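You operate a simulated robot arm through the tools that you are given. There is no shell and no other tool. Be economical: measure what you need, move in short steps, check, and stop when the job is done.

The job below is to be done with a simulated robot arm. You get a single attempt, and the scene is never put back.

JOB
Stack the tin labelled "OIL" from the top of the white table on top of the tin labelled "paste". Put the small red cap on top of the wooden block on the top of the white table. Put the brass nut from the top of the white table on the blue tape there. Take the blue hose and put it on the top of the steel table. Fetch the eye wash bottle from the top of the steel table and stand it on the red tape there. Take the pad from the top of the steel table and leave it on the shelf before the dark plate. Close the key cabinet door. Shut the slotted guard. Take the 10 bar black gauge from the gauge shelf and leave it on top of the clear cover. Put the blue cap on top of the yellow plate. Put the red plug on the space behind the relay box. The order is free. Set down upright: eye wash bottle, pad, red plug. The slotted guard goes clockwise seen from above, to its stop.

It is judged by the outcome, as a careful person would: the job done as asked, and still so three seconds after it is handed in. It fails if anything else is knocked over, pushed out of place, dropped, spilled or broken. Lids that push on must go on centred and level and be pressed home; caps that screw on are set level and turned clockwise until they are tight.

ROBOT AND FRAMES
A 6-joint arm with a two-finger gripper on a trunk, on a base that drives. Base frame: it is fixed to the floor where the robot stands at the start and does not move with it; the origin is under the middle of the robot, x ahead of it, y to its left, z up; the surface under the hand at the start is at about z = 0.74. Lengths are in m, angles in degrees, forces in N, time in s.
With the tool pointing down near the work surface it reaches from about 0.34 to 0.84 m from the robot's upright axis, wherever it stands. Its first joint turns from -166.0 to 166.0 degrees. Places, roughly: black gauge [-4.25, 1.5, 0.75]; blue cap (4x4x3 cm) [-5.3, 1.5, 0.9]; blue hose (25x5x19 cm) [0.8, -1.4, 1.3]; blue tape (6x6x3 cm) [0.6, -0.3, 0.8]; brass nut (5x5x5 cm) [0.5, -0.3, 0.8]; clear cover [-5.25, 3.5, 1]; eye wash bottle [0.75, -2.5, 1]; key cabinet door [-0.2, -3.4, 1.2]; pad (6x5x6 cm) [0.5, -3.3, 0.9]; red plug (5x5x5 cm) [-5, 3.3, 0.4]; red tape (6x6x3 cm) [0.8, -2.7, 0.9]; shelf before the dark plate (15x22 cm) [-0.6, -3.38, 0.8]; slotted guard [-3.3, -0.8, 1]; small red cap (3x3x3 cm) [0.7, 0, 0.8]; space behind the relay box (15x29 cm) [-5.24, 3.46, 0.92]; tin [0.5, 0, 0.75]; top of the steel table [0.7, -2.9, 0.9]; wooden block (6x5x4 cm) [0.5, -0.2, 0.8]; yellow plate [-5, 3.75, 1]. Payload 2.45 kg.
The tool frame sits at the grasp point between the pads (the TCP): z along the fingers, y along the line on which they close. The tips reach 0.02 m beyond it. The gripper opens to 0.14 m. The gripper's body begins 0.168 m behind the TCP.
Orientation is that of the tool frame in the base frame, as a unit quaternion [w, x, y, z]. With the fingers straight down and closing along the base's y, the tool's x points along the base's -x, its y along +y and its z along -z.

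CONTROLS
- The arm moves only by the tool nudge_tool. Its argument "targets" is a list of rows, each a list of 2 entries, a list of its own where there are three numbers: the shift along the tool's x, y, z in mm, then the turn, a rotation vector about the tool's x, y, z in degrees. In form: [[[x, y, z], [rx, ry, rz]], ...]. A call has 1 to 20 rows; each row is the pose to reach, as a shift and turn from the pose commanded when the call began, along the tool's axes at that moment. "hand" is the closure, from 0 (fully open) to 1 (shut), set as the call begins (left out, the last holds). Rows are played at 5 a second. More than 0.05 m and 8.6 degrees between two rows, or a gripper value outside its range, and nothing of the call is played. Where a pose cannot be reached the arm comes as near as it can. A force on the tool above 40 N (or 10 N above the force at the start of the call, whichever is more), or a blocked arm, ends the call early, and 0.2 s more pass. Each finger travels about 0.045 m/s and halts on what it meets, pressing with about 39 N; the grip force reading is that of the motor and also rises with nothing between the fingers. The clock runs only during rows and for 0.2 s after the last one: add rows that repeat a pose to give the fingers time. The reply holds the time, the measured pose of the TCP, the force on the tool along the base axes, the opening and the grip force, in the units named above and with some noise, with the torque about the TCP (base axes, N m) and any sound that the robot's microphone picked up.
- Cameras (640 x 400 px; columns grow to the right, rows downward): "scene" is now at [0.0666, 0.117, 1.8284]; the picture's right is [-0.40, -0.92, 0.00], its down [-0.83, 0.36, -0.43] and it looks along [0.39, -0.17, -0.90] (base axes); focal length 254 px, centre (320, 200). "wrist" rides on the gripper at [0.078, 0.011, -0.209] in the tool frame; the picture's right is [-0.14, 0.99, 0.00], its down [-0.92, -0.13, -0.37] and it looks along [-0.37, -0.05, 0.93] (tool axes); focal length 280 px, centre (320, 200).
- capture(camera): a new picture of that camera. No time passes.
- raise_lower(by): slides the trunk up (or, below 0, down) by that many m; the arm and the scene camera ride with it, the base frame stays. It gives what a move gives, with no picture.
- roll_base(legs): drives the robot by 1 to 6 legs, each [ahead, left, turn to the left] in m, m and degrees, along the robot's own axes; the way and the turn of a leg run together, so that a leg with both is an arc; at most 1.5 m and 180 degrees a leg. The arm and the cameras ride along, it lands a little off, and it stops where it bumps. It gives what a move gives.
- pan_tilt(pan, tilt): turns the head with the scene camera to pan (to the left, within 143 degrees either way) and tilt (down, from -29 to 69), counted from straight ahead of the robot. It gives what a move gives.
- measure_at(camera, pixels): for up to 12 pixels [column, row] of the newest picture of that camera ("zoom" is the newest enlarged one), the place [x, y, z] in the base frame of the surface seen there, good to about 0.002 m. No time passes.
- zoom(camera, box): a new picture of the part [left, top, right, bottom] of that camera's present view, enlarged. No time passes.
- job_done(): hands the job in; it is judged then, once.

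Work in short steps. Measure before you move; look again where a grasp or a placing could have gone wrong, and mend it. You have 350 turns and 262 pictures in all, those below and enlarged ones among them. Open the gripper and draw the arm clear of the work before you hand the job in, unless the task says otherwise; then end with one line.

The tools are called after "Call:" as a command line: name --argument value ..., lists and objects as JSON in quotes. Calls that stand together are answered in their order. nudge_tool: Moves the arm, as the interface text tells. Its arguments: {"type":"object","properties":{"targets":{"type":"array","items":{"type":"array"}},"hand":{"type":"number"}},"required":["targets"]} The other tools are called the same way: raise_lower (by) slides the trunk up or down; roll_base (legs) drives the base; pan_tilt (pan, tilt) turns the head that bears the scene camera; capture (camera) takes a picture; measure_at (camera, pixels) gives the place of the surface under pixels of a picture; zoom (camera, box) takes an enlarged picture of a part of a camera's view; job_done () hands the job in.

At the start:

```text
time: 0.0
eef_pos: [0.4941, 0.0106, 0.9999]
orientation: [0.0, 0.0, 1.0, 0.0]
ft_force: [-0.1, 0.1, 0.7]
torque: [-0.01, -0.03, -0.03]
gripper_width: 0.14
grasp_force: 0.1
trunk travel left (down, up): [-0.1, 0.13]
robot x, y, heading: [0.0006, 0.0003, 0.1]
head pan, tilt: [-23.6, 64.8]
```

scene: 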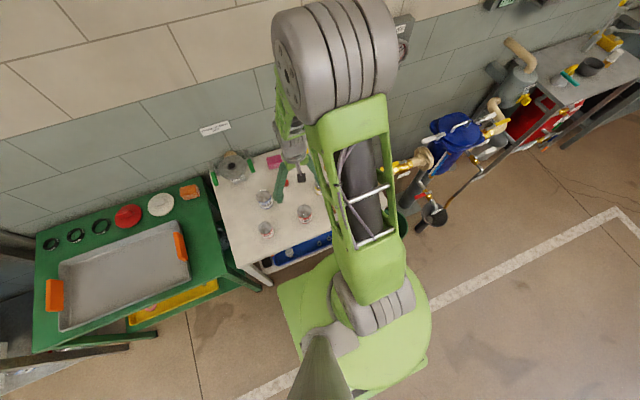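
wrist: 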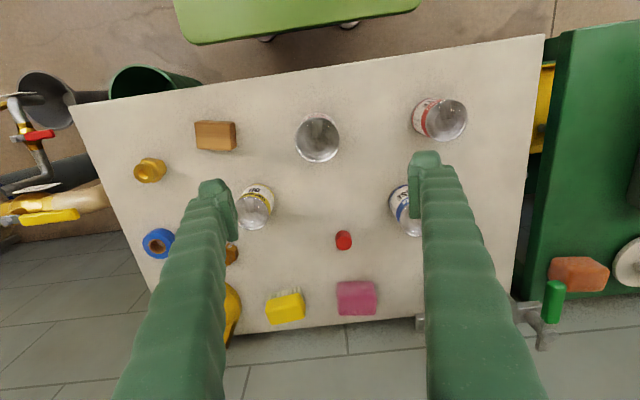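

The wrist view shows the white table with four tins, the wooden block, nut, tape and red cap. I'll zoom in to read the labels and measure the items.

Call:
zoom --camera "wrist" --box '[120, 80, 500, 330]'

Call:
measure_at --camera "wrist" --pixels '[[318, 138], [440, 118], [252, 207], [400, 210], [216, 130], [215, 147], [150, 165], [158, 243], [344, 238], [320, 190], [150, 180], [344, 260]]'

```text
1.60 times, centred on (310, 205) of wrist
```

zoom: 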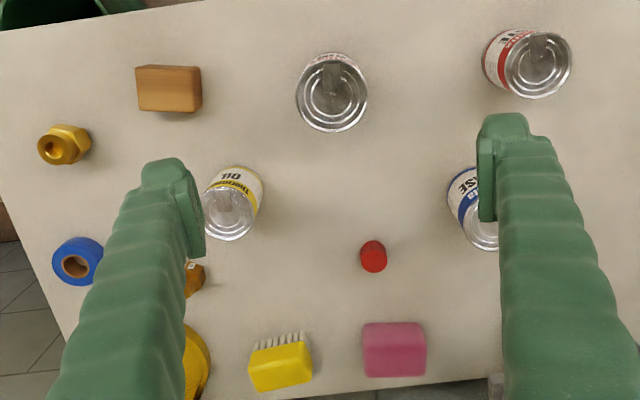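

```text
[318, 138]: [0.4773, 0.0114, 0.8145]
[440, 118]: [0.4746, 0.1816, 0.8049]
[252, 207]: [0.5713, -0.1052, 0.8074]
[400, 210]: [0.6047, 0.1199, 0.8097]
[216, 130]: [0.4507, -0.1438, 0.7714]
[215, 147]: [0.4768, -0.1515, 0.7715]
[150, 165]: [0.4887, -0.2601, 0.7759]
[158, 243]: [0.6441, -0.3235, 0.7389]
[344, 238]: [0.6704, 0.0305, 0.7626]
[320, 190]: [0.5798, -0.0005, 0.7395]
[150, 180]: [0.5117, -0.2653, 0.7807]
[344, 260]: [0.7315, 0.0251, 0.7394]
```

OIL is the yellow-banded tin near wrist pixel (255,207). I'll look for the "paste" tin from the scene camera.

Call:
zoom --camera "scene" --box '[210, 130, 350, 260]'

Call:
zoom --camera "wrist" --box '[280, 80, 500, 240]'

```text
3.08 times, centred on (280, 195) of scene
```

zoom: 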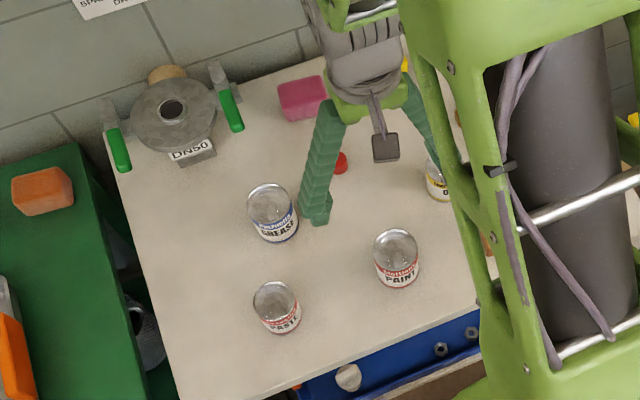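

```text
2.50 times, centred on (390, 160) of wrist
```

zoom: 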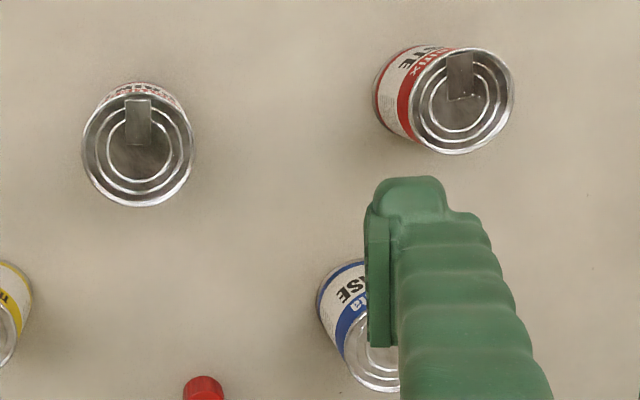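

PASTE is the tin at about (0.47, 0.18). I'll measure its lid rim in the zoom, and the OIL lid in the wrist picture.

Call:
measure_at --camera "zoom" --pixels '[[462, 101], [418, 101], [508, 95], [455, 150], [470, 54], [139, 155], [400, 100]]'

Call:
measure_at --camera "wrist" --pixels '[[254, 214], [240, 212], [268, 214], [254, 228], [256, 202], [344, 236], [344, 247], [337, 238], [351, 238], [232, 130], [197, 130], [215, 124]]'

```text
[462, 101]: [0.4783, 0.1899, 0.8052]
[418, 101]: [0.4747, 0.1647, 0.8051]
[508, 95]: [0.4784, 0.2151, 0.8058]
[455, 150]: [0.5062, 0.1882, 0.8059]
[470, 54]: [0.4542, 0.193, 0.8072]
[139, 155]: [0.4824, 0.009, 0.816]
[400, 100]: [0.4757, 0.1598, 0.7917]
```

```text
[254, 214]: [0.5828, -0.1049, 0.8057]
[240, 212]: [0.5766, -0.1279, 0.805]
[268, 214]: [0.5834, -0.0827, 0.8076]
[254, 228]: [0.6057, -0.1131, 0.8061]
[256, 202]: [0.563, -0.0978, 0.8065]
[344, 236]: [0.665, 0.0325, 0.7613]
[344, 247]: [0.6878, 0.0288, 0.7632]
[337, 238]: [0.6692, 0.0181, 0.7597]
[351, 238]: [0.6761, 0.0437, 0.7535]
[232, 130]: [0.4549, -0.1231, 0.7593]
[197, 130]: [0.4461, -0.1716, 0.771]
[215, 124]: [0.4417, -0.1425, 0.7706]
```

The OIL lid centres at about (0.584,-0.1055), z 0.806, and the PASTE lid at (0.480,0.190). Something brass-coloured is hidden behind the finger, so I'll rise and shift for a clear view.

Call:
nudge_tool --targets '[[[0, -45, -20], [0, 0, 0]], [[0, -90, -40], [0, 0, 0]], [[0, -116, -60], [0, 0, 0]], [[-45, -116, -60], [0, 0, 0]], [[-60, -116, -60], [0, 0, 0]]]'

Call:
capture --camera "wrist"

```text
time: 1.2
eef_pos: [0.5534, -0.1079, 1.0567]
orientation: [0.0, -0.001, 1.0, -0.001]
ft_force: [-0.3, 0.9, 0.0]
torque: [-0.02, 0.01, -0.02]
gripper_width: 0.1401
grasp_force: 0.1
trunk travel left (down, up): [-0.1, 0.13]
robot x, y, heading: [0.0002, -0.0023, -0.1]
head pan, tilt: [-23.6, 64.8]
```

```text
256 pictures are left
```

wrist: 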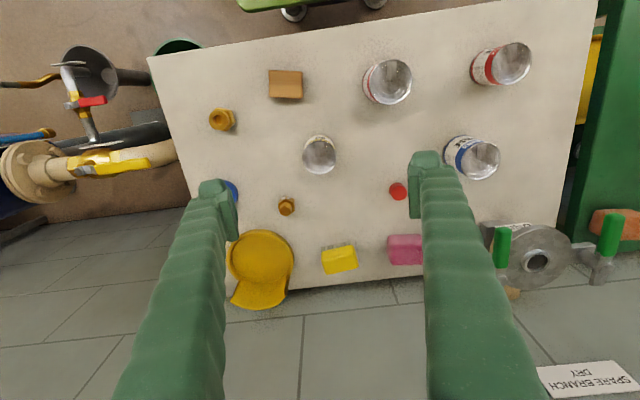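

Two brass-coloured items show at (222,119) and (286,206); I'll zoom on both.

Call:
zoom --camera "wrist" --box '[190, 60, 350, 230]'

Call:
measure_at --camera "wrist" --pixels '[[222, 114], [286, 206], [286, 198], [285, 78], [230, 185], [318, 155], [318, 170], [302, 155], [335, 155], [340, 262], [398, 190], [404, 250]]'

```text
2.35 times, centred on (270, 145) of wrist
```

zoom: 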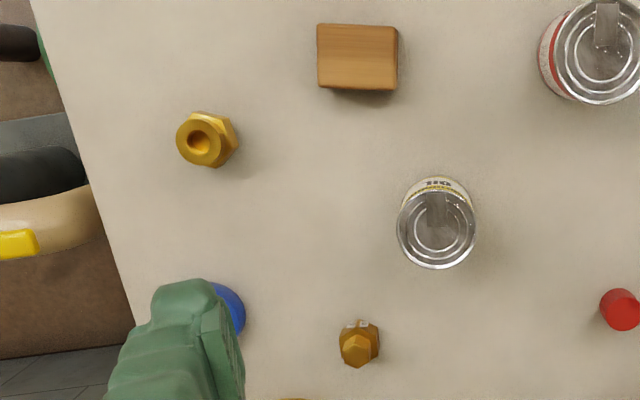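

```text
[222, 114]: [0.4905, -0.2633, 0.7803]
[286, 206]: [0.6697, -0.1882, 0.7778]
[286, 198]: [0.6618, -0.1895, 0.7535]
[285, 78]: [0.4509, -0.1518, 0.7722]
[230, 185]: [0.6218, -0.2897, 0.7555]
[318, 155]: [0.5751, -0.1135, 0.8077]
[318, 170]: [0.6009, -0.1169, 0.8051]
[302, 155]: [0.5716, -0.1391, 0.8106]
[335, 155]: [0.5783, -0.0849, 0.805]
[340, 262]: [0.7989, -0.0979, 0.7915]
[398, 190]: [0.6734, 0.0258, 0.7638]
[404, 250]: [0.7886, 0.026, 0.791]
```

The nut is the pierced hex at zoom (205,140); the other is a solid plug. I'll get precise centres from the zoom.

Call:
measure_at --camera "zoom" --pixels '[[438, 264], [437, 194], [401, 230], [472, 230], [180, 138], [217, 140], [200, 120], [198, 164], [322, 30], [394, 30], [322, 82], [394, 82]]'

```text
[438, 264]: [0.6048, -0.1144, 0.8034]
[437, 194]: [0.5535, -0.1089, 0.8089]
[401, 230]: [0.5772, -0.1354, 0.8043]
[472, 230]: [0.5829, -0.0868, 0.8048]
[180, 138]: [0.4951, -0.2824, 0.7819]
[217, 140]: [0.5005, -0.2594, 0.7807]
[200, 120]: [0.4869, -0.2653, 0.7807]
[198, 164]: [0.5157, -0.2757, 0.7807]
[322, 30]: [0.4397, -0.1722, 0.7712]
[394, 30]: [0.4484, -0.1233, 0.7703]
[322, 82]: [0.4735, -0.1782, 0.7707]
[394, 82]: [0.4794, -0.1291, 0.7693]
```

OIL centre is (0.581,-0.109), clear of its neighbours for an open gripper. I'll descend with TCP to z 0.785.

Call:
nudge_tool --targets '[[[-27, -1, 45], [0, 0, 0]], [[-27, -1, 95], [0, 0, 0]], [[-27, -1, 140], [0, 0, 0]], [[-27, -1, 185], [0, 0, 0]], [[-27, -1, 220], [0, 0, 0]], [[-27, -1, 250], [0, 0, 0]], [[-27, -1, 271], [0, 0, 0]], [[-27, -1, 271], [0, 0, 0]]]'

Call:
nudge_tool --targets '[[[0, 0, 0], [0, 0, 0]], [[0, 0, 0], [0, 0, 0]], [[0, 0, 0], [0, 0, 0]], [[0, 0, 0], [0, 0, 0]], [[0, 0, 0], [0, 0, 0]], [[0, 0, 0], [0, 0, 0]], [[0, 0, 0], [0, 0, 0]]]' --hand 0.8

Call:
capture --camera "wrist"

```text
refused: row 1 steps farther than a row can; nothing moved
```

```text
time: 2.8
eef_pos: [0.5527, -0.1072, 1.0573]
orientation: [0.0, 0.001, 1.0, 0.0]
ft_force: [-0.7, 0.5, -0.1]
torque: [0.01, -0.02, 0.01]
gripper_width: 0.028
grasp_force: 0.1
trunk travel left (down, up): [-0.1, 0.13]
robot x, y, heading: [0.0017, -0.004, -0.3]
head pan, tilt: [-23.6, 64.8]
```

```text
254 pictures are left
```

wrist: 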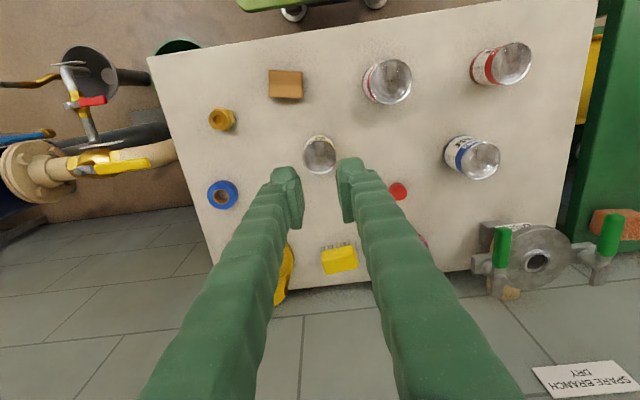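

The first step was too long and was refused, so the fingers just closed in air. I'll measure the now visible tape, reopen, and descend in smaller steps.

Call:
measure_at --camera "wrist" --pixels '[[222, 197], [209, 195], [236, 193], [222, 183], [222, 207], [222, 205], [245, 194], [390, 190], [407, 190], [398, 184], [398, 198]]'

Call:
nudge_tool --targets '[[[-14, 0, 40], [0, 0, 0]], [[-28, -1, 80], [0, 0, 0]], [[-28, -1, 120], [0, 0, 0]], [[-28, -1, 120], [0, 0, 0]], [[-28, -1, 120], [0, 0, 0]], [[-28, -1, 160], [0, 0, 0]], [[-28, -1, 200], [0, 0, 0]], [[-28, -1, 240], [0, 0, 0]], [[-28, -1, 271], [0, 0, 0]], [[-28, -1, 271], [0, 0, 0]]]' --hand 0.1

```text
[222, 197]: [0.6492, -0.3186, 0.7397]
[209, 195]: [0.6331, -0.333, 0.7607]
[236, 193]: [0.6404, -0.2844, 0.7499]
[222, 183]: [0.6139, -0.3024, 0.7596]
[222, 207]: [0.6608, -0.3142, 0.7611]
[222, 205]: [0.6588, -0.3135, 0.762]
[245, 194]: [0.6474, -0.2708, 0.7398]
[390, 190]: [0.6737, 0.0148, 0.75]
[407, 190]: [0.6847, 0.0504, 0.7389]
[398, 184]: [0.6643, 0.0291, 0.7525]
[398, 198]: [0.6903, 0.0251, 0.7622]
```

```text
time: 5.0
eef_pos: [0.582, -0.108, 0.7853]
orientation: [0.0, -0.001, 1.0, 0.001]
ft_force: [-0.1, -0.3, 0.3]
torque: [-0.01, -0.01, 0.0]
gripper_width: 0.126
grasp_force: 0.1
trunk travel left (down, up): [-0.1, 0.13]
robot x, y, heading: [-0.0023, -0.0029, -0.2]
head pan, tilt: [-23.6, 64.8]
```

At grasp pose around OIL; closing.

Call:
nudge_tool --targets '[[[0, 0, 0], [0, 0, 0]], [[0, 0, 0], [0, 0, 0]], [[0, 0, 0], [0, 0, 0]], [[0, 0, 0], [0, 0, 0]], [[0, 0, 0], [0, 0, 0]], [[0, 0, 0], [0, 0, 0]], [[0, 0, 0], [0, 0, 0]]]' --hand 0.8

Call:
capture --camera "wrist"

```text
time: 6.6
eef_pos: [0.5801, -0.107, 0.7862]
orientation: [0.0, 0.0, 1.0, 0.0]
ft_force: [0.7, 0.0, 0.6]
torque: [0.0, 0.04, 0.02]
gripper_width: 0.0566
grasp_force: 38.9
trunk travel left (down, up): [-0.1, 0.13]
robot x, y, heading: [-0.0013, -0.0036, -0.0]
head pan, tilt: [-23.6, 64.8]
```

```text
253 pictures are left
```

wrist: 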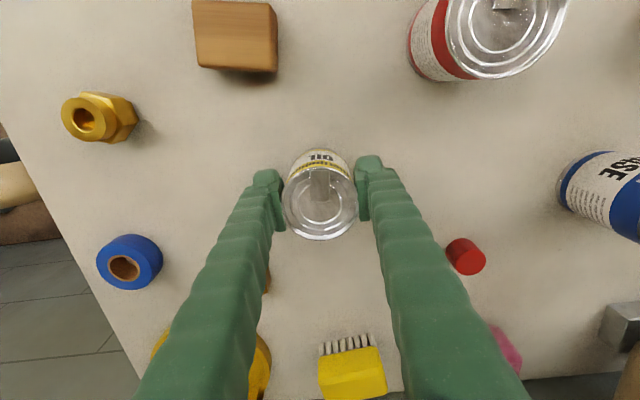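

Held at 0.0566 m. I'll measure the lid rim at this pose to find the tin's offset from the TCP.

Call:
measure_at --camera "wrist" --pixels '[[321, 236], [319, 170], [289, 205], [353, 205], [320, 160], [319, 178]]'

Call:
nudge_tool --targets '[[[0, 0, -40], [0, 0, 0]], [[0, 0, -80], [0, 0, 0]], [[0, 0, -120], [0, 0, 0]], [[0, 45, -130], [0, 0, 0]], [[0, 92, -130], [0, 0, 0]], [[0, 140, -130], [0, 0, 0]], [[0, 188, -130], [0, 0, 0]], [[0, 236, -130], [0, 0, 0]], [[0, 280, -130], [0, 0, 0]], [[0, 298, -130], [0, 0, 0]], [[45, 298, -130], [0, 0, 0]], [[85, 298, -130], [0, 0, 0]], [[85, 298, -130], [0, 0, 0]]]'

Call:
capture --camera "wrist"

```text
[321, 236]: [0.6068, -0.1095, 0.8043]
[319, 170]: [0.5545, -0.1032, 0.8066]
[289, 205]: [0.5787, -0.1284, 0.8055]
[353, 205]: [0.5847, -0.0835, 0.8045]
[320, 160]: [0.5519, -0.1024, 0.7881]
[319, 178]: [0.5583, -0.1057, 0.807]
```

```text
time: 9.4
eef_pos: [0.4929, 0.1886, 0.9175]
orientation: [-0.001, 0.0, 1.0, 0.0]
ft_force: [0.7, 0.2, -0.1]
torque: [0.02, -0.03, -0.01]
gripper_width: 0.0279
grasp_force: 0.0
trunk travel left (down, up): [-0.1, 0.13]
robot x, y, heading: [-0.0017, 0.0016, -0.4]
head pan, tilt: [-23.6, 64.8]
```

```text
252 pictures are left
```

wrist: 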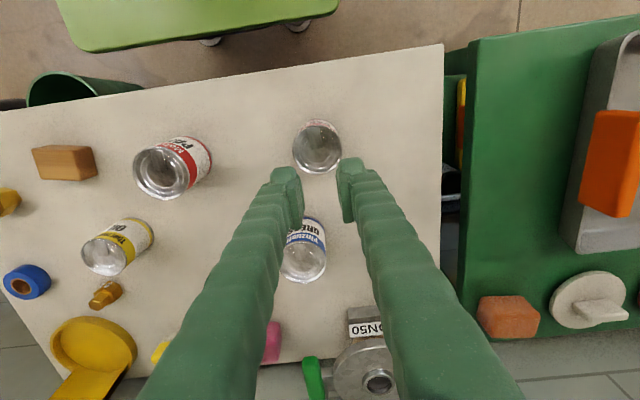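

The fingers are at 0.028: the OIL tin slipped out and stands at (118,245). I'll check its condition.

Call:
zoom --camera "wrist" --box '[60, 190, 200, 310]'

Call:
measure_at --camera "wrist" --pixels '[[102, 255], [84, 255], [122, 255], [102, 274], [102, 238]]'

```text
3.33 times, centred on (130, 250) of wrist
```

zoom: 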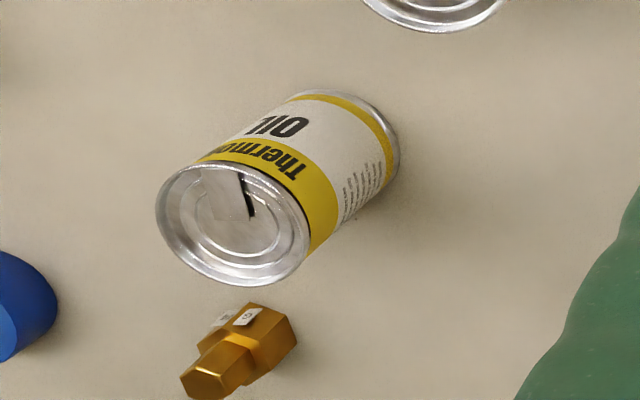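

```text
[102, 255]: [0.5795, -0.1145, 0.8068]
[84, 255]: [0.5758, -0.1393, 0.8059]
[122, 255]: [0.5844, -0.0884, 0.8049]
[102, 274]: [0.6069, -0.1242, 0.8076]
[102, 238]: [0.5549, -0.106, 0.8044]
```

It stands upright, unmoved at (0.580,-0.113); it slipped straight out, so I'll regrip lower and lift slowly. Returning above it and descending to z 0.770.

Call:
nudge_tool --targets '[[[0, -45, 0], [0, 0, 0]], [[0, -92, 0], [0, 0, 0]], [[0, -140, 0], [0, 0, 0]], [[0, -188, 0], [0, 0, 0]], [[0, -236, 0], [0, 0, 0]], [[0, -280, 0], [0, 0, 0]], [[0, -300, 0], [0, 0, 0]], [[-45, -301, 0], [0, 0, 0]], [[-87, -301, 0], [0, 0, 0]], [[-87, -301, 40], [0, 0, 0]], [[-87, -301, 80], [0, 0, 0]], [[-87, -301, 120], [0, 0, 0]], [[-87, -301, 147], [0, 0, 0]], [[-87, -301, 147], [0, 0, 0]]]' --hand 0.2

Call:
nudge_tool --targets '[[[0, 0, 0], [0, 0, 0]], [[0, 0, 0], [0, 0, 0]], [[0, 0, 0], [0, 0, 0]], [[0, 0, 0], [0, 0, 0]], [[0, 0, 0], [0, 0, 0]], [[0, 0, 0], [0, 0, 0]], [[0, 0, 0], [0, 0, 0]]]' --hand 1.0

```text
time: 12.4
eef_pos: [0.5827, -0.1105, 0.7697]
orientation: [-0.001, 0.0, 1.0, 0.001]
ft_force: [-0.6, 0.2, -0.7]
torque: [-0.01, 0.07, 0.02]
gripper_width: 0.1122
grasp_force: 0.0
trunk travel left (down, up): [-0.1, 0.13]
robot x, y, heading: [0.004, 0.0007, -0.2]
head pan, tilt: [-23.6, 64.8]
```

```text
time: 14.0
eef_pos: [0.5833, -0.1103, 0.7704]
orientation: [0.0, 0.0, 1.0, 0.0]
ft_force: [-0.1, 0.3, 1.0]
torque: [0.03, 0.03, -0.03]
gripper_width: 0.0567
grasp_force: 39.1
trunk travel left (down, up): [-0.1, 0.13]
robot x, y, heading: [0.0008, -0.0002, 0.0]
head pan, tilt: [-23.6, 64.8]
```

Gripped lower at 0.0567 m. Lifting gently to test.

Call:
nudge_tool --targets '[[[0, 0, -2], [0, 0, 0]], [[0, 0, -5], [0, 0, 0]], [[0, 0, -9], [0, 0, 0]], [[0, 0, -14], [0, 0, 0]], [[0, 0, -20], [0, 0, 0]], [[0, 0, -26], [0, 0, 0]], [[0, 0, -30], [0, 0, 0]]]'

Call:
capture --camera "wrist"

```text
time: 15.6
eef_pos: [0.582, -0.1102, 0.8013]
orientation: [0.0, -0.001, 1.0, 0.0]
ft_force: [0.7, -0.4, -0.8]
torque: [0.0, -0.01, 0.01]
gripper_width: 0.0563
grasp_force: 39.1
trunk travel left (down, up): [-0.1, 0.13]
robot x, y, heading: [-0.0005, 0.003, -0.2]
head pan, tilt: [-23.6, 64.8]
```

```text
250 pictures are left
```

wrist: 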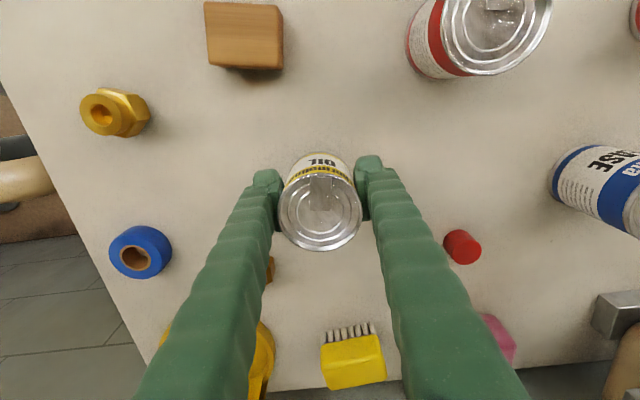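

I'll check whether the lid rose with the fingers.

Call:
measure_at --camera "wrist" --pixels '[[321, 215], [321, 246], [319, 178], [284, 213], [358, 213]]'

```text
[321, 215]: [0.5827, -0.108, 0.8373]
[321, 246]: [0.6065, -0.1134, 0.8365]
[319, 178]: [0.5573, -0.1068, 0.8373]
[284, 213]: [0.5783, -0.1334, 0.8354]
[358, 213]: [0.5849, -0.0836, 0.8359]
```

The tin is held (lid at 0.836, centred on the TCP). Carrying it gently up and over toward PASTE.

Call:
nudge_tool --targets '[[[0, 0, -8], [0, 0, 0]], [[0, 0, -20], [0, 0, 0]], [[0, 0, -35], [0, 0, 0]], [[0, 0, -50], [0, 0, 0]], [[0, 0, -65], [0, 0, 0]], [[0, 0, -80], [0, 0, 0]], [[0, 0, -95], [0, 0, 0]], [[0, 0, -105], [0, 0, 0]], [[2, 10, -110], [0, 0, 0]], [[7, 25, -110], [0, 0, 0]], [[14, 45, -110], [0, 0, 0]], [[22, 70, -110], [0, 0, 0]], [[32, 100, -110], [0, 0, 0]], [[42, 130, -110], [0, 0, 0]], [[52, 160, -110], [0, 0, 0]], [[62, 190, -110], [0, 0, 0]], [[72, 220, -110], [0, 0, 0]], [[82, 245, -110], [0, 0, 0]], [[90, 265, -110], [0, 0, 0]], [[95, 280, -110], [0, 0, 0]]]'

Call:
nudge_tool --targets '[[[2, 9, 0], [0, 0, 0]], [[6, 18, 0], [0, 0, 0]], [[6, 19, 0], [0, 0, 0]], [[6, 19, 0], [0, 0, 0]]]'

Call:
capture --camera "wrist"

Call:
capture --camera "scene"

```text
time: 19.8
eef_pos: [0.4872, 0.1712, 0.9123]
orientation: [0.0, 0.0, 1.0, 0.0]
ft_force: [-0.3, 0.1, -0.6]
torque: [0.0, 0.0, 0.0]
gripper_width: 0.0566
grasp_force: 39.0
trunk travel left (down, up): [-0.1, 0.13]
robot x, y, heading: [0.0004, 0.0001, 0.2]
head pan, tilt: [-23.6, 64.8]
```

```text
time: 20.8
eef_pos: [0.4823, 0.1886, 0.9105]
orientation: [0.0, 0.0, 1.0, -0.001]
ft_force: [0.4, 0.2, -2.4]
torque: [0.01, 0.05, 0.01]
gripper_width: 0.0566
grasp_force: 38.5
trunk travel left (down, up): [-0.1, 0.13]
robot x, y, heading: [-0.0029, 0.0016, -0.1]
head pan, tilt: [-23.6, 64.8]
```

```text
249 pictures are left
```

wrist: 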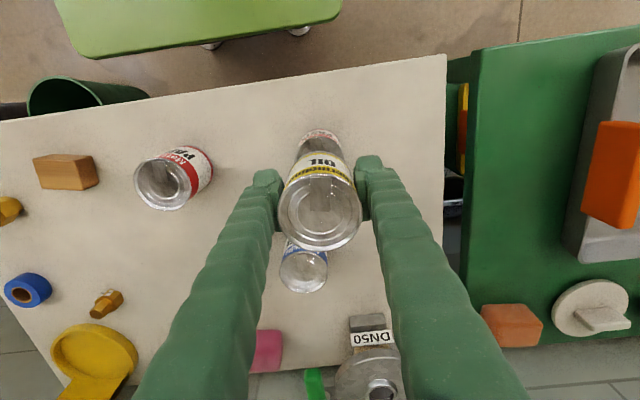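

```text
248 pictures are left
```

scene: 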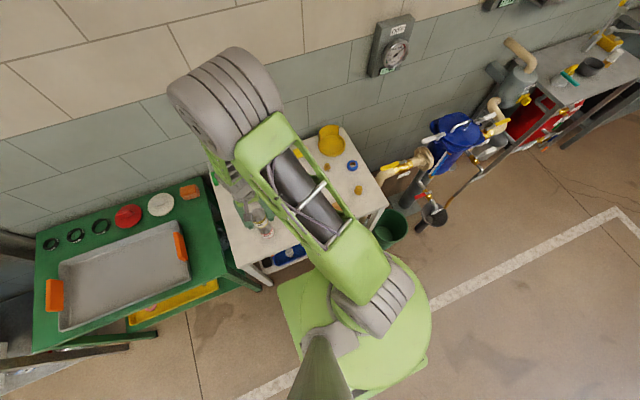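

I'll measure the held lid and compare with PASTE's centre (0.480,0.190).

Call:
measure_at --camera "wrist" --pixels '[[321, 246], [319, 178], [284, 213], [358, 213], [321, 213]]'

Call:
zoom --camera "scene" --box '[210, 170, 310, 270]'

```text
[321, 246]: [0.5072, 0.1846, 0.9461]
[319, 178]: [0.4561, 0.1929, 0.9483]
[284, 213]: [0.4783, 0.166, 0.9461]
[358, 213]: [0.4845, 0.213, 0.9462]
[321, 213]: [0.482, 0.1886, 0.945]
```

```text
4.00 times, centred on (260, 220) of scene
```

zoom: 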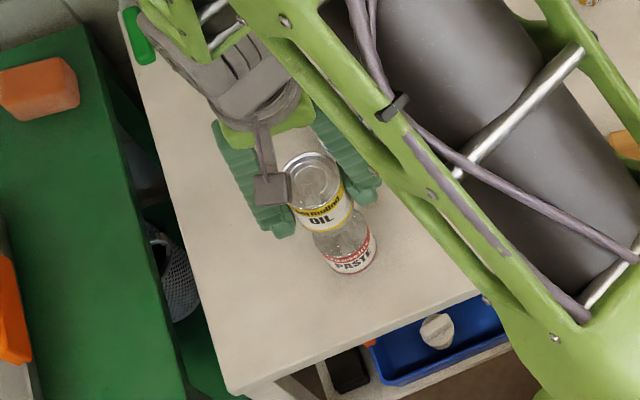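

Tin bottom is at ~0.879 and PASTE top at 0.8055. Lower 66 mm first, then creep.

Call:
nudge_tool --targets '[[[1, 0.5, 8], [0, 0, 0]], [[1.5, 0.5, 20], [0, 0, 0]], [[1.5, 0.5, 35], [0, 0, 0]], [[1.5, 0.5, 50], [0, 0, 0]], [[1.5, 0.5, 60], [0, 0, 0]], [[1.5, 0.5, 66], [0, 0, 0]], [[1.5, 0.5, 69], [0, 0, 0]], [[1.5, 0.5, 71], [0, 0, 0]], [[1.5, 0.5, 72], [0, 0, 0]], [[1.5, 0.5, 72], [0, 0, 0]]]'

Call:
capture --camera "wrist"

```text
time: 23.0
eef_pos: [0.4821, 0.1904, 0.8418]
orientation: [0.001, 0.001, 1.0, 0.001]
ft_force: [1.7, -2.3, 18.7]
torque: [-0.17, 0.05, -0.03]
gripper_width: 0.0562
grasp_force: 38.6
trunk travel left (down, up): [-0.1, 0.13]
robot x, y, heading: [0.0011, 0.0032, -0.1]
head pan, tilt: [-23.6, 64.8]
```

```text
246 pictures are left
```

wrist: 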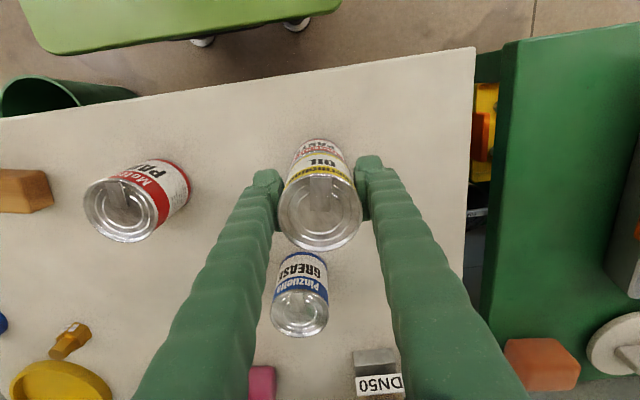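

Contact, 19 N. I ease up 2 mm and open the fingers.

Call:
nudge_tool --targets '[[[0, 0, -1], [0, 0, 0]], [[0, 0, -1.5], [0, 0, 0]]]'

Call:
nudge_tool --targets '[[[0, 0, 0], [0, 0, 0]], [[0, 0, 0], [0, 0, 0]], [[0, 0, 0], [0, 0, 0]], [[0, 0, 0], [0, 0, 0]], [[0, 0, 0], [0, 0, 0]]]' --hand 0.2

Call:
nudge_tool --targets '[[[0, 0, -30], [0, 0, 0]], [[0, 0, -70], [0, 0, 0]], [[0, 0, -110], [0, 0, 0]], [[0, 0, -140], [0, 0, 0]]]'

Call:
capture --camera "wrist"

```text
time: 23.6
eef_pos: [0.4793, 0.1903, 0.8414]
orientation: [-0.001, 0.0, 1.0, 0.0]
ft_force: [0.6, 0.7, 0.7]
torque: [0.09, -0.02, 0.0]
gripper_width: 0.0564
grasp_force: 39.2
trunk travel left (down, up): [-0.1, 0.13]
robot x, y, heading: [0.0049, 0.0004, -0.2]
head pan, tilt: [-23.6, 64.8]
```

```text
time: 24.8
eef_pos: [0.4795, 0.19, 0.842]
orientation: [0.0, 0.0, 1.0, 0.0]
ft_force: [-0.1, -0.3, -0.4]
torque: [0.02, 0.01, 0.0]
gripper_width: 0.1118
grasp_force: 0.0
trunk travel left (down, up): [-0.1, 0.13]
robot x, y, heading: [-0.0025, -0.0018, 0.0]
head pan, tilt: [-23.6, 64.8]
```

```text
time: 25.8
eef_pos: [0.4803, 0.1878, 0.9818]
orientation: [0.0, 0.0, 1.0, 0.0]
ft_force: [0.0, 0.1, 0.1]
torque: [-0.02, -0.01, 0.0]
gripper_width: 0.1121
grasp_force: 0.0
trunk travel left (down, up): [-0.1, 0.13]
robot x, y, heading: [-0.0005, 0.004, 0.1]
head pan, tilt: [-23.6, 64.8]
```

```text
245 pictures are left
```

wrist: 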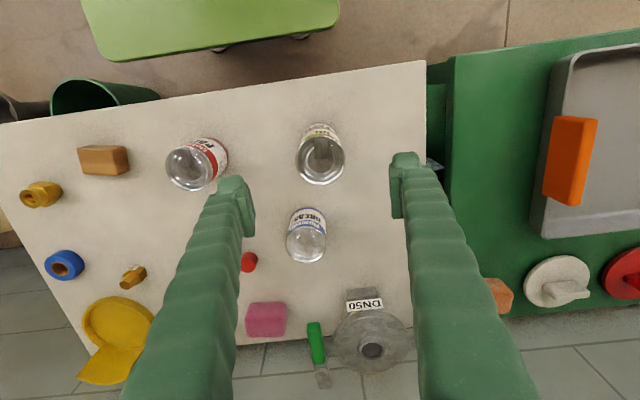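

OIL is stacked. Next the small red cap near (0.676,0.029): moving above it for a closer look.

Call:
nudge_tool --targets '[[[-30, -30, 0], [0, 0, 0]], [[-62, -60, 0], [0, 0, 0]], [[-95, -90, 0], [0, 0, 0]], [[-130, -120, 0], [0, 0, 0]], [[-165, -145, 20], [0, 0, 0]], [[-196, -160, 50], [0, 0, 0]], [[-196, -160, 80], [0, 0, 0]], [[-196, -160, 80], [0, 0, 0]]]' --hand 0.5

Call:
capture --camera "wrist"

```text
time: 27.6
eef_pos: [0.6772, 0.0276, 0.8996]
orientation: [0.0, 0.0, 1.0, 0.0]
ft_force: [-0.2, -0.1, -0.5]
torque: [-0.01, -0.01, 0.02]
gripper_width: 0.0699
grasp_force: 0.0
trunk travel left (down, up): [-0.1, 0.13]
robot x, y, heading: [0.0023, -0.0041, -0.4]
head pan, tilt: [-23.6, 64.8]
```

```text
244 pictures are left
```

wrist: 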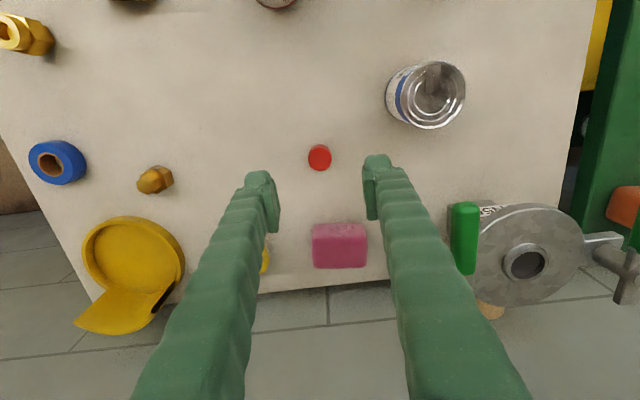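

The cap is at (320,157), between the fingers and standing on its base. Measuring it and the tape.

Call:
zoom --camera "wrist" --box '[290, 130, 354, 184]'

Call:
measure_at --camera "wrist" --pixels '[[320, 158], [311, 158], [329, 158], [320, 149], [320, 167], [36, 162], [74, 162], [55, 144], [55, 180], [44, 176]]'

```text
7.41 times, centred on (322, 157) of wrist
```

zoom: 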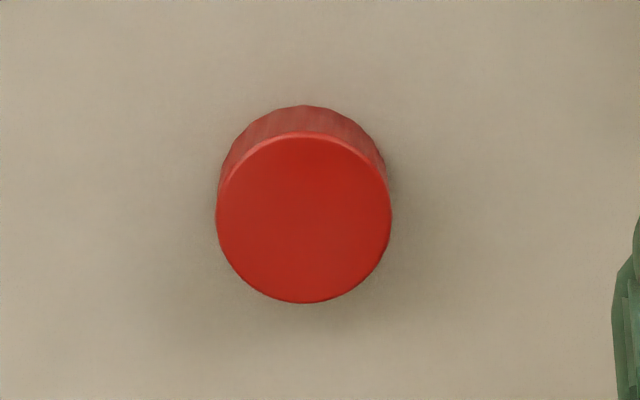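

```text
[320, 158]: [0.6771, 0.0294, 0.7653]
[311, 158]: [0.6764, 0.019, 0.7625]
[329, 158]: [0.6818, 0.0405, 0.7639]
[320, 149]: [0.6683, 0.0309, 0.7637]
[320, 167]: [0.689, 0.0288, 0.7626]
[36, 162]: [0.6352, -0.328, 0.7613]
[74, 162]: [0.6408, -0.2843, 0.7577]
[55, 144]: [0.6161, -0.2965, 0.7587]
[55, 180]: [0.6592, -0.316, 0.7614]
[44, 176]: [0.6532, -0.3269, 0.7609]
```

Cap centre (0.678,0.029), top 0.763. Descend to TCP z 0.763 and close.

Call:
nudge_tool --targets '[[[0, 1, 40], [0, 0, 0]], [[0, 1, 80], [0, 0, 0]], [[0, 1, 115], [0, 0, 0]], [[0, 1, 136], [0, 0, 0]], [[0, 1, 136], [0, 0, 0]]]'

Call:
nudge_tool --targets '[[[0, 0, 0], [0, 0, 0]], [[0, 0, 0], [0, 0, 0]], [[0, 0, 0], [0, 0, 0]], [[0, 0, 0], [0, 0, 0]], [[0, 0, 0], [0, 0, 0]]]' --hand 1.0

Call:
nudge_tool --targets '[[[0, 0, -5], [0, 0, 0]], [[0, 0, -15], [0, 0, 0]], [[0, 0, -35], [0, 0, 0]], [[0, 0, -60], [0, 0, 0]], [[0, 0, -85], [0, 0, 0]], [[0, 0, -115], [0, 0, 0]], [[0, 0, -137], [0, 0, 0]]]'

Call:
capture --camera "wrist"

```text
time: 28.8
eef_pos: [0.6764, 0.0307, 0.7637]
orientation: [0.0, -0.001, 1.0, 0.0]
ft_force: [0.4, -0.9, -0.4]
torque: [0.0, -0.01, -0.01]
gripper_width: 0.0698
grasp_force: 0.0
trunk travel left (down, up): [-0.1, 0.13]
robot x, y, heading: [0.0014, -0.0015, 0.2]
head pan, tilt: [-23.6, 64.8]
```

```text
time: 30.0
eef_pos: [0.6774, 0.0303, 0.7629]
orientation: [0.0, 0.0, 1.0, 0.001]
ft_force: [-0.6, 0.4, -0.4]
torque: [0.01, 0.0, 0.0]
gripper_width: 0.0259
grasp_force: 39.1
trunk travel left (down, up): [-0.1, 0.13]
robot x, y, heading: [-0.0024, 0.0004, 0.0]
head pan, tilt: [-23.6, 64.8]
```

```text
time: 31.6
eef_pos: [0.6767, 0.0312, 0.9012]
orientation: [0.0, 0.0, 1.0, 0.0]
ft_force: [-0.3, 0.4, 0.1]
torque: [0.0, -0.01, -0.02]
gripper_width: 0.0261
grasp_force: 38.5
trunk travel left (down, up): [-0.1, 0.13]
robot x, y, heading: [0.0001, 0.0005, 0.1]
head pan, tilt: [-23.6, 64.8]
```

```text
242 pictures are left
```

wrist: 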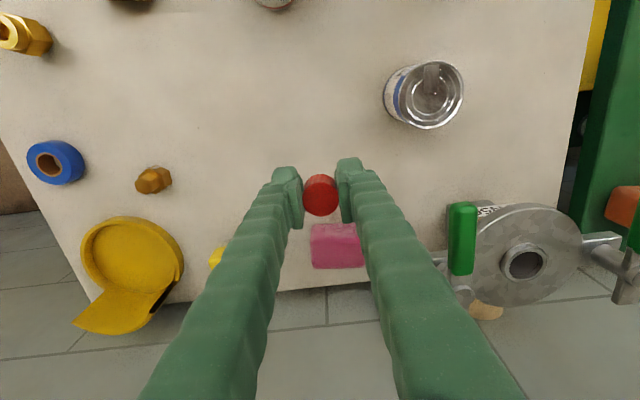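

Cap is gripped. Moving over the wooden block centre (0.460,-0.151).

Call:
nudge_tool --targets '[[[20, -16, 0], [0, 0, 0]], [[50, -40, 0], [0, 0, 0]], [[85, -70, 0], [0, 0, 0]], [[120, -100, 0], [0, 0, 0]], [[155, -130, 0], [0, 0, 0]], [[190, -158, 0], [0, 0, 0]], [[210, -175, 0], [0, 0, 0]], [[217, -181, 20], [0, 0, 0]], [[217, -181, 50], [0, 0, 0]], [[217, -181, 80], [0, 0, 0]], [[217, -181, 80], [0, 0, 0]]]'

Call:
capture --camera "wrist"

```text
time: 34.0
eef_pos: [0.4592, -0.1504, 0.8228]
orientation: [0.0, 0.001, 1.0, 0.0]
ft_force: [0.1, 0.1, 0.3]
torque: [0.0, 0.03, 0.0]
gripper_width: 0.0259
grasp_force: 39.1
trunk travel left (down, up): [-0.1, 0.13]
robot x, y, heading: [-0.0014, -0.0014, -0.1]
head pan, tilt: [-23.6, 64.8]
```

```text
241 pictures are left
```

wrist: 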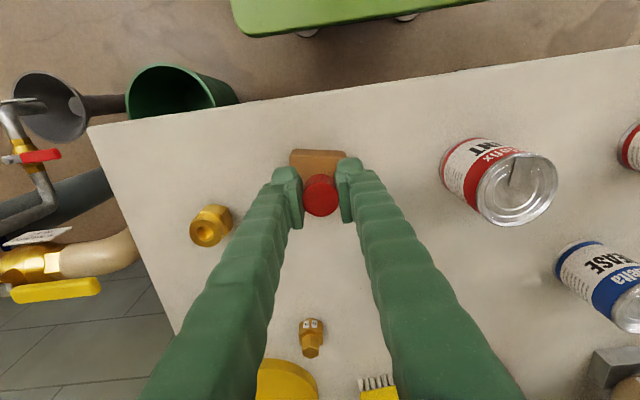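

Cap is over the block. Lower to TCP 0.795, creeping at the end.

Call:
nudge_tool --targets '[[[0, 0, 12], [0, 0, 0]], [[0, 0, 20], [0, 0, 0]], [[0, 0, 24], [0, 0, 0]], [[0, 0, 26], [0, 0, 0]], [[0, 0, 27.5], [0, 0, 0]], [[0, 0, 27.5], [0, 0, 0]]]'

```text
time: 35.4
eef_pos: [0.4605, -0.1508, 0.7946]
orientation: [0.001, 0.0, 1.0, 0.0]
ft_force: [-0.1, 0.9, 10.9]
torque: [0.01, 0.02, -0.01]
gripper_width: 0.0258
grasp_force: 39.7
trunk travel left (down, up): [-0.1, 0.13]
robot x, y, heading: [0.0012, -0.002, -0.4]
head pan, tilt: [-23.6, 64.8]
```

Contact at 11 N. Release and rise.

Call:
nudge_tool --targets '[[[0, 0, -0.5], [0, 0, 0]], [[0, 0, -0.5], [0, 0, 0]], [[0, 0, -0.5], [0, 0, 0]], [[0, 0, -0.5], [0, 0, 0]]]' --hand 0.5

Call:
nudge_tool --targets '[[[0, 0, -30], [0, 0, 0]], [[0, 0, -70], [0, 0, 0]], [[-10, -40, -85], [0, 0, 0]], [[-25, -85, -85], [0, 0, 0]], [[-40, -118, -85], [0, 0, 0]], [[-40, -118, -85], [0, 0, 0]]]'

Call:
capture --camera "wrist"

```text
time: 36.4
eef_pos: [0.4604, -0.1496, 0.7949]
orientation: [-0.001, 0.0, 1.0, 0.0]
ft_force: [-0.5, -0.1, -0.3]
torque: [0.0, -0.03, -0.01]
gripper_width: 0.07
grasp_force: 0.0
trunk travel left (down, up): [-0.1, 0.13]
robot x, y, heading: [0.001, -0.0003, 0.1]
head pan, tilt: [-23.6, 64.8]
```

```text
time: 37.8
eef_pos: [0.5002, -0.2673, 0.8788]
orientation: [0.001, 0.0, 1.0, 0.0]
ft_force: [-0.5, -0.2, -0.1]
torque: [-0.02, 0.01, 0.0]
gripper_width: 0.0701
grasp_force: 0.0
trunk travel left (down, up): [-0.1, 0.13]
robot x, y, heading: [-0.0014, 0.0011, 0.2]
head pan, tilt: [-23.6, 64.8]
```

```text
240 pictures are left
```

wrist: 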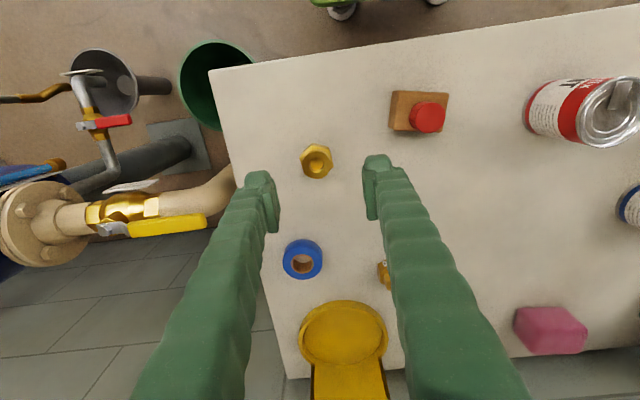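

Cap rests on the block. Now zoom on the nut at (316,160) and measure.

Call:
zoom --camera "wrist" --box '[280, 80, 460, 290]'

Call:
measure_at --camera "wrist" --pixels '[[317, 150], [307, 160], [326, 160], [317, 170], [300, 160], [333, 160], [320, 144], [284, 259], [321, 259], [303, 241], [303, 278]]'

```text
1.90 times, centred on (370, 185) of wrist
```

zoom: 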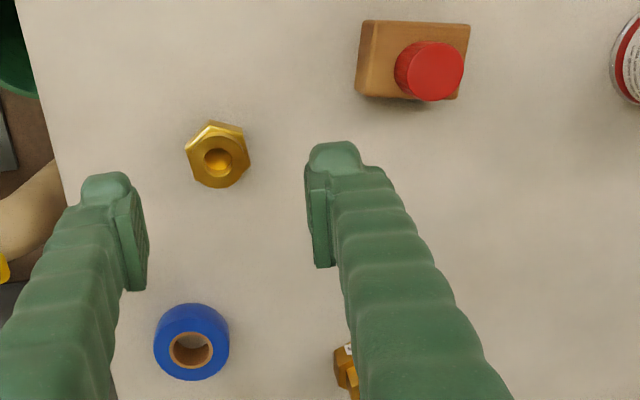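

```text
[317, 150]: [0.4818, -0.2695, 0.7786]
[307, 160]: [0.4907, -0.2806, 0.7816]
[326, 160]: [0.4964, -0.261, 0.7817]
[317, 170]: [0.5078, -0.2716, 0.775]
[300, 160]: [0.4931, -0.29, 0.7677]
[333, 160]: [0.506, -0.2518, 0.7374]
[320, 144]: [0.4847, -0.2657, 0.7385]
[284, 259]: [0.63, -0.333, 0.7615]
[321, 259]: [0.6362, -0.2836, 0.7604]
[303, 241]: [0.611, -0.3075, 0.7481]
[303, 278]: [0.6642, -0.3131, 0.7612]
```

Nut centre (0.495,-0.271), top 0.782, flats about 6° off the closing line. Descend with a -6° tool-z turn, to z 0.763.

Call:
nudge_tool --targets '[[[5, -4, 20], [0, 0, -3]], [[5, -4, 50], [0, 0, -6]], [[5, -4, 85], [0, 0, -6]], [[5, -4, 105], [0, 0, -6]], [[5, -4, 116], [0, 0, -6]], [[5, -4, 116], [0, 0, -6]]]' --hand 0.4

Call:
nudge_tool --targets '[[[0, 0, 0], [0, 0, 0]], [[0, 0, 0], [0, 0, 0]], [[0, 0, 0], [0, 0, 0]], [[0, 0, 0], [0, 0, 0]], [[0, 0, 0], [0, 0, 0]]]' --hand 1.0

Call:
nudge_tool --targets '[[[0, 0, -3], [0, 0, 0]], [[0, 0, -10], [0, 0, 0]], [[0, 0, -20], [0, 0, 0]], [[0, 0, -32], [0, 0, 0]], [[0, 0, -45], [0, 0, 0]], [[0, 0, -60], [0, 0, 0]], [[0, 0, -70], [0, 0, 0]]]'

Call:
capture --camera "wrist"

```text
time: 39.2
eef_pos: [0.494, -0.2731, 0.7634]
orientation: [0.001, -0.052, 0.999, 0.0]
ft_force: [0.3, 0.1, -0.3]
torque: [0.0, -0.03, -0.01]
gripper_width: 0.0841
grasp_force: 0.0
trunk travel left (down, up): [-0.1, 0.13]
robot x, y, heading: [0.0013, 0.0033, -0.1]
head pan, tilt: [-23.6, 64.8]
```

```text
time: 40.4
eef_pos: [0.4944, -0.2747, 0.763]
orientation: [0.0, -0.053, 0.999, 0.0]
ft_force: [-0.5, -0.2, 0.3]
torque: [-0.03, -0.01, -0.01]
gripper_width: 0.0401
grasp_force: 38.7
trunk travel left (down, up): [-0.1, 0.13]
robot x, y, heading: [-0.0006, 0.0026, -0.0]
head pan, tilt: [-23.6, 64.8]
```

```text
time: 42.0
eef_pos: [0.4935, -0.2731, 0.8338]
orientation: [0.0, -0.053, 0.999, 0.0]
ft_force: [-1.1, -0.3, -2.5]
torque: [-0.02, -0.02, 0.03]
gripper_width: 0.0402
grasp_force: 38.5
trunk travel left (down, up): [-0.1, 0.13]
robot x, y, heading: [0.0009, -0.0007, -0.1]
head pan, tilt: [-23.6, 64.8]
```

```text
238 pictures are left
```

wrist: 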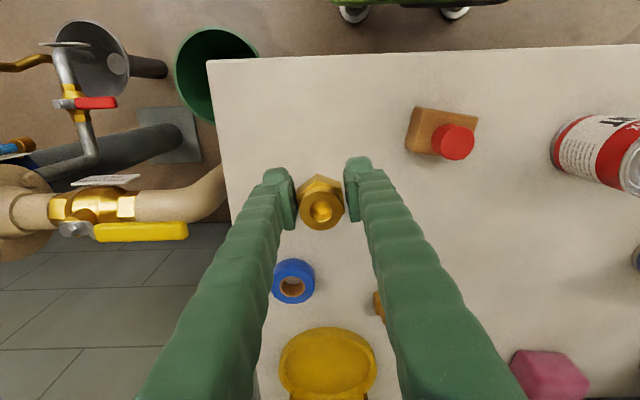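

Nut held. Measure its top and the tape again.

Call:
zoom --camera "wrist" --box '[260, 170, 380, 310]'

Call:
measure_at --camera "wrist" --pixels '[[306, 209], [336, 206], [321, 224], [320, 192], [274, 283], [311, 283], [292, 267], [292, 299], [281, 270], [305, 296]]'

```text
2.86 times, centred on (320, 240) of wrist
```

zoom: 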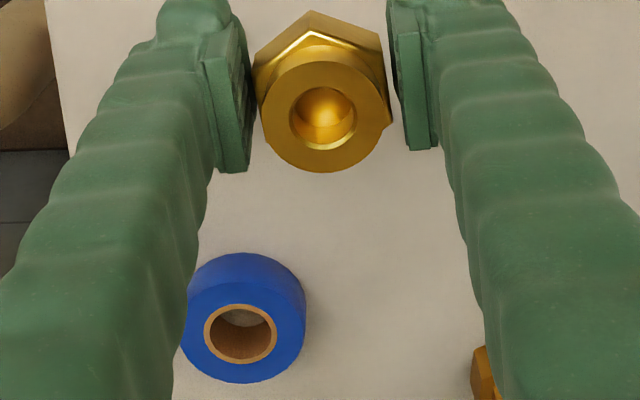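

```text
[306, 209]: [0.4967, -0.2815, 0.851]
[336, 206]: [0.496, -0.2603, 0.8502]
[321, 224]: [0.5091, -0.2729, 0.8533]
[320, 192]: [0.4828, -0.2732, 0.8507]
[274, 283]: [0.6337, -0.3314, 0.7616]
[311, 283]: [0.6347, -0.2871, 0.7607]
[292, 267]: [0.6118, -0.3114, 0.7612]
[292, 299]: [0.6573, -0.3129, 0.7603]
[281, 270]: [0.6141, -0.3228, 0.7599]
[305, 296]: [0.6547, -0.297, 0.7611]
```

Nut axis is (0.496,-0.272), tape centre (0.635,-0.310), tape top 0.761. Move over and lower 44 mm, then creep.

Call:
nudge_tool --targets '[[[-15, -6, 0], [0, 0, 0]], [[-40, -16, 0], [0, 0, 0]], [[-70, -28, 0], [0, 0, 0]], [[-100, -40, 0], [0, 0, 0]], [[-124, -49, 0], [0, 0, 0]], [[-134, -52.5, 10], [0, 0, 0]], [[-134, -52.5, 25], [0, 0, 0]], [[-134, -52.5, 35], [0, 0, 0]], [[-134, -52.5, 40], [0, 0, 0]], [[-134, -52.5, 40], [0, 0, 0]]]'

Call:
capture --camera "wrist"

Call:
measure_at --camera "wrist" --pixels '[[306, 209], [336, 206], [321, 224], [320, 192]]'

```text
time: 44.2
eef_pos: [0.6324, -0.3131, 0.7946]
orientation: [0.0, -0.052, 0.999, 0.0]
ft_force: [-0.9, 0.6, -1.6]
torque: [0.01, 0.04, 0.01]
gripper_width: 0.0404
grasp_force: 39.1
trunk travel left (down, up): [-0.1, 0.13]
robot x, y, heading: [0.0002, -0.0012, 0.1]
head pan, tilt: [-23.6, 64.8]
```

```text
236 pictures are left
```

wrist: 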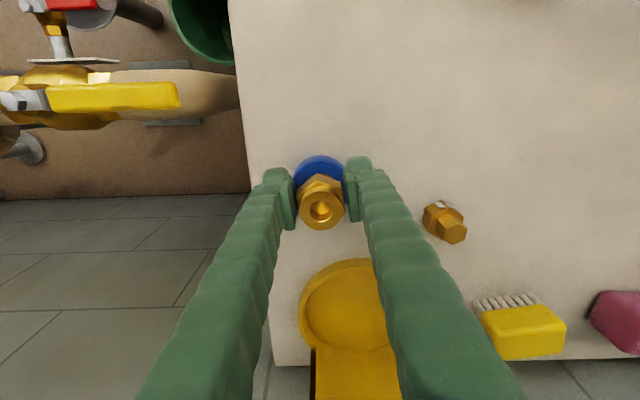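

```text
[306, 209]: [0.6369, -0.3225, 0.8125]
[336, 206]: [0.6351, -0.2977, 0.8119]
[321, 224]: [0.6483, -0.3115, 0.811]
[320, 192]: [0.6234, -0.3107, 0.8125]
```

Nut axis is at (0.636,-0.310), right over the tape. Lower about 8 mm to contact.

Call:
nudge_tool --targets '[[[0, 0, 4], [0, 0, 0]], [[0, 0, 6], [0, 0, 0]], [[0, 0, 7.5], [0, 0, 0]], [[0, 0, 8.5], [0, 0, 0]], [[0, 0, 8.5], [0, 0, 0]]]'

```text
time: 45.4
eef_pos: [0.6338, -0.3121, 0.7853]
orientation: [0.001, -0.053, 0.999, 0.001]
ft_force: [0.5, -0.2, -2.4]
torque: [0.05, 0.03, -0.05]
gripper_width: 0.0402
grasp_force: 38.5
trunk travel left (down, up): [-0.1, 0.13]
robot x, y, heading: [0.0002, -0.0011, 0.3]
head pan, tilt: [-23.6, 64.8]
```

No contact yet; creeping further.

Call:
nudge_tool --targets '[[[0, 0, 0.7], [0, 0, 0]], [[0, 0, 1.4], [0, 0, 0]], [[0, 0, 1.4], [0, 0, 0]]]'

```text
time: 46.2
eef_pos: [0.6334, -0.3109, 0.7848]
orientation: [0.001, -0.052, 0.999, -0.001]
ft_force: [0.2, 1.2, 8.0]
torque: [0.03, -0.06, 0.01]
gripper_width: 0.0404
grasp_force: 38.8
trunk travel left (down, up): [-0.1, 0.13]
robot x, y, heading: [-0.0016, 0.001, 0.0]
head pan, tilt: [-23.6, 64.8]
```

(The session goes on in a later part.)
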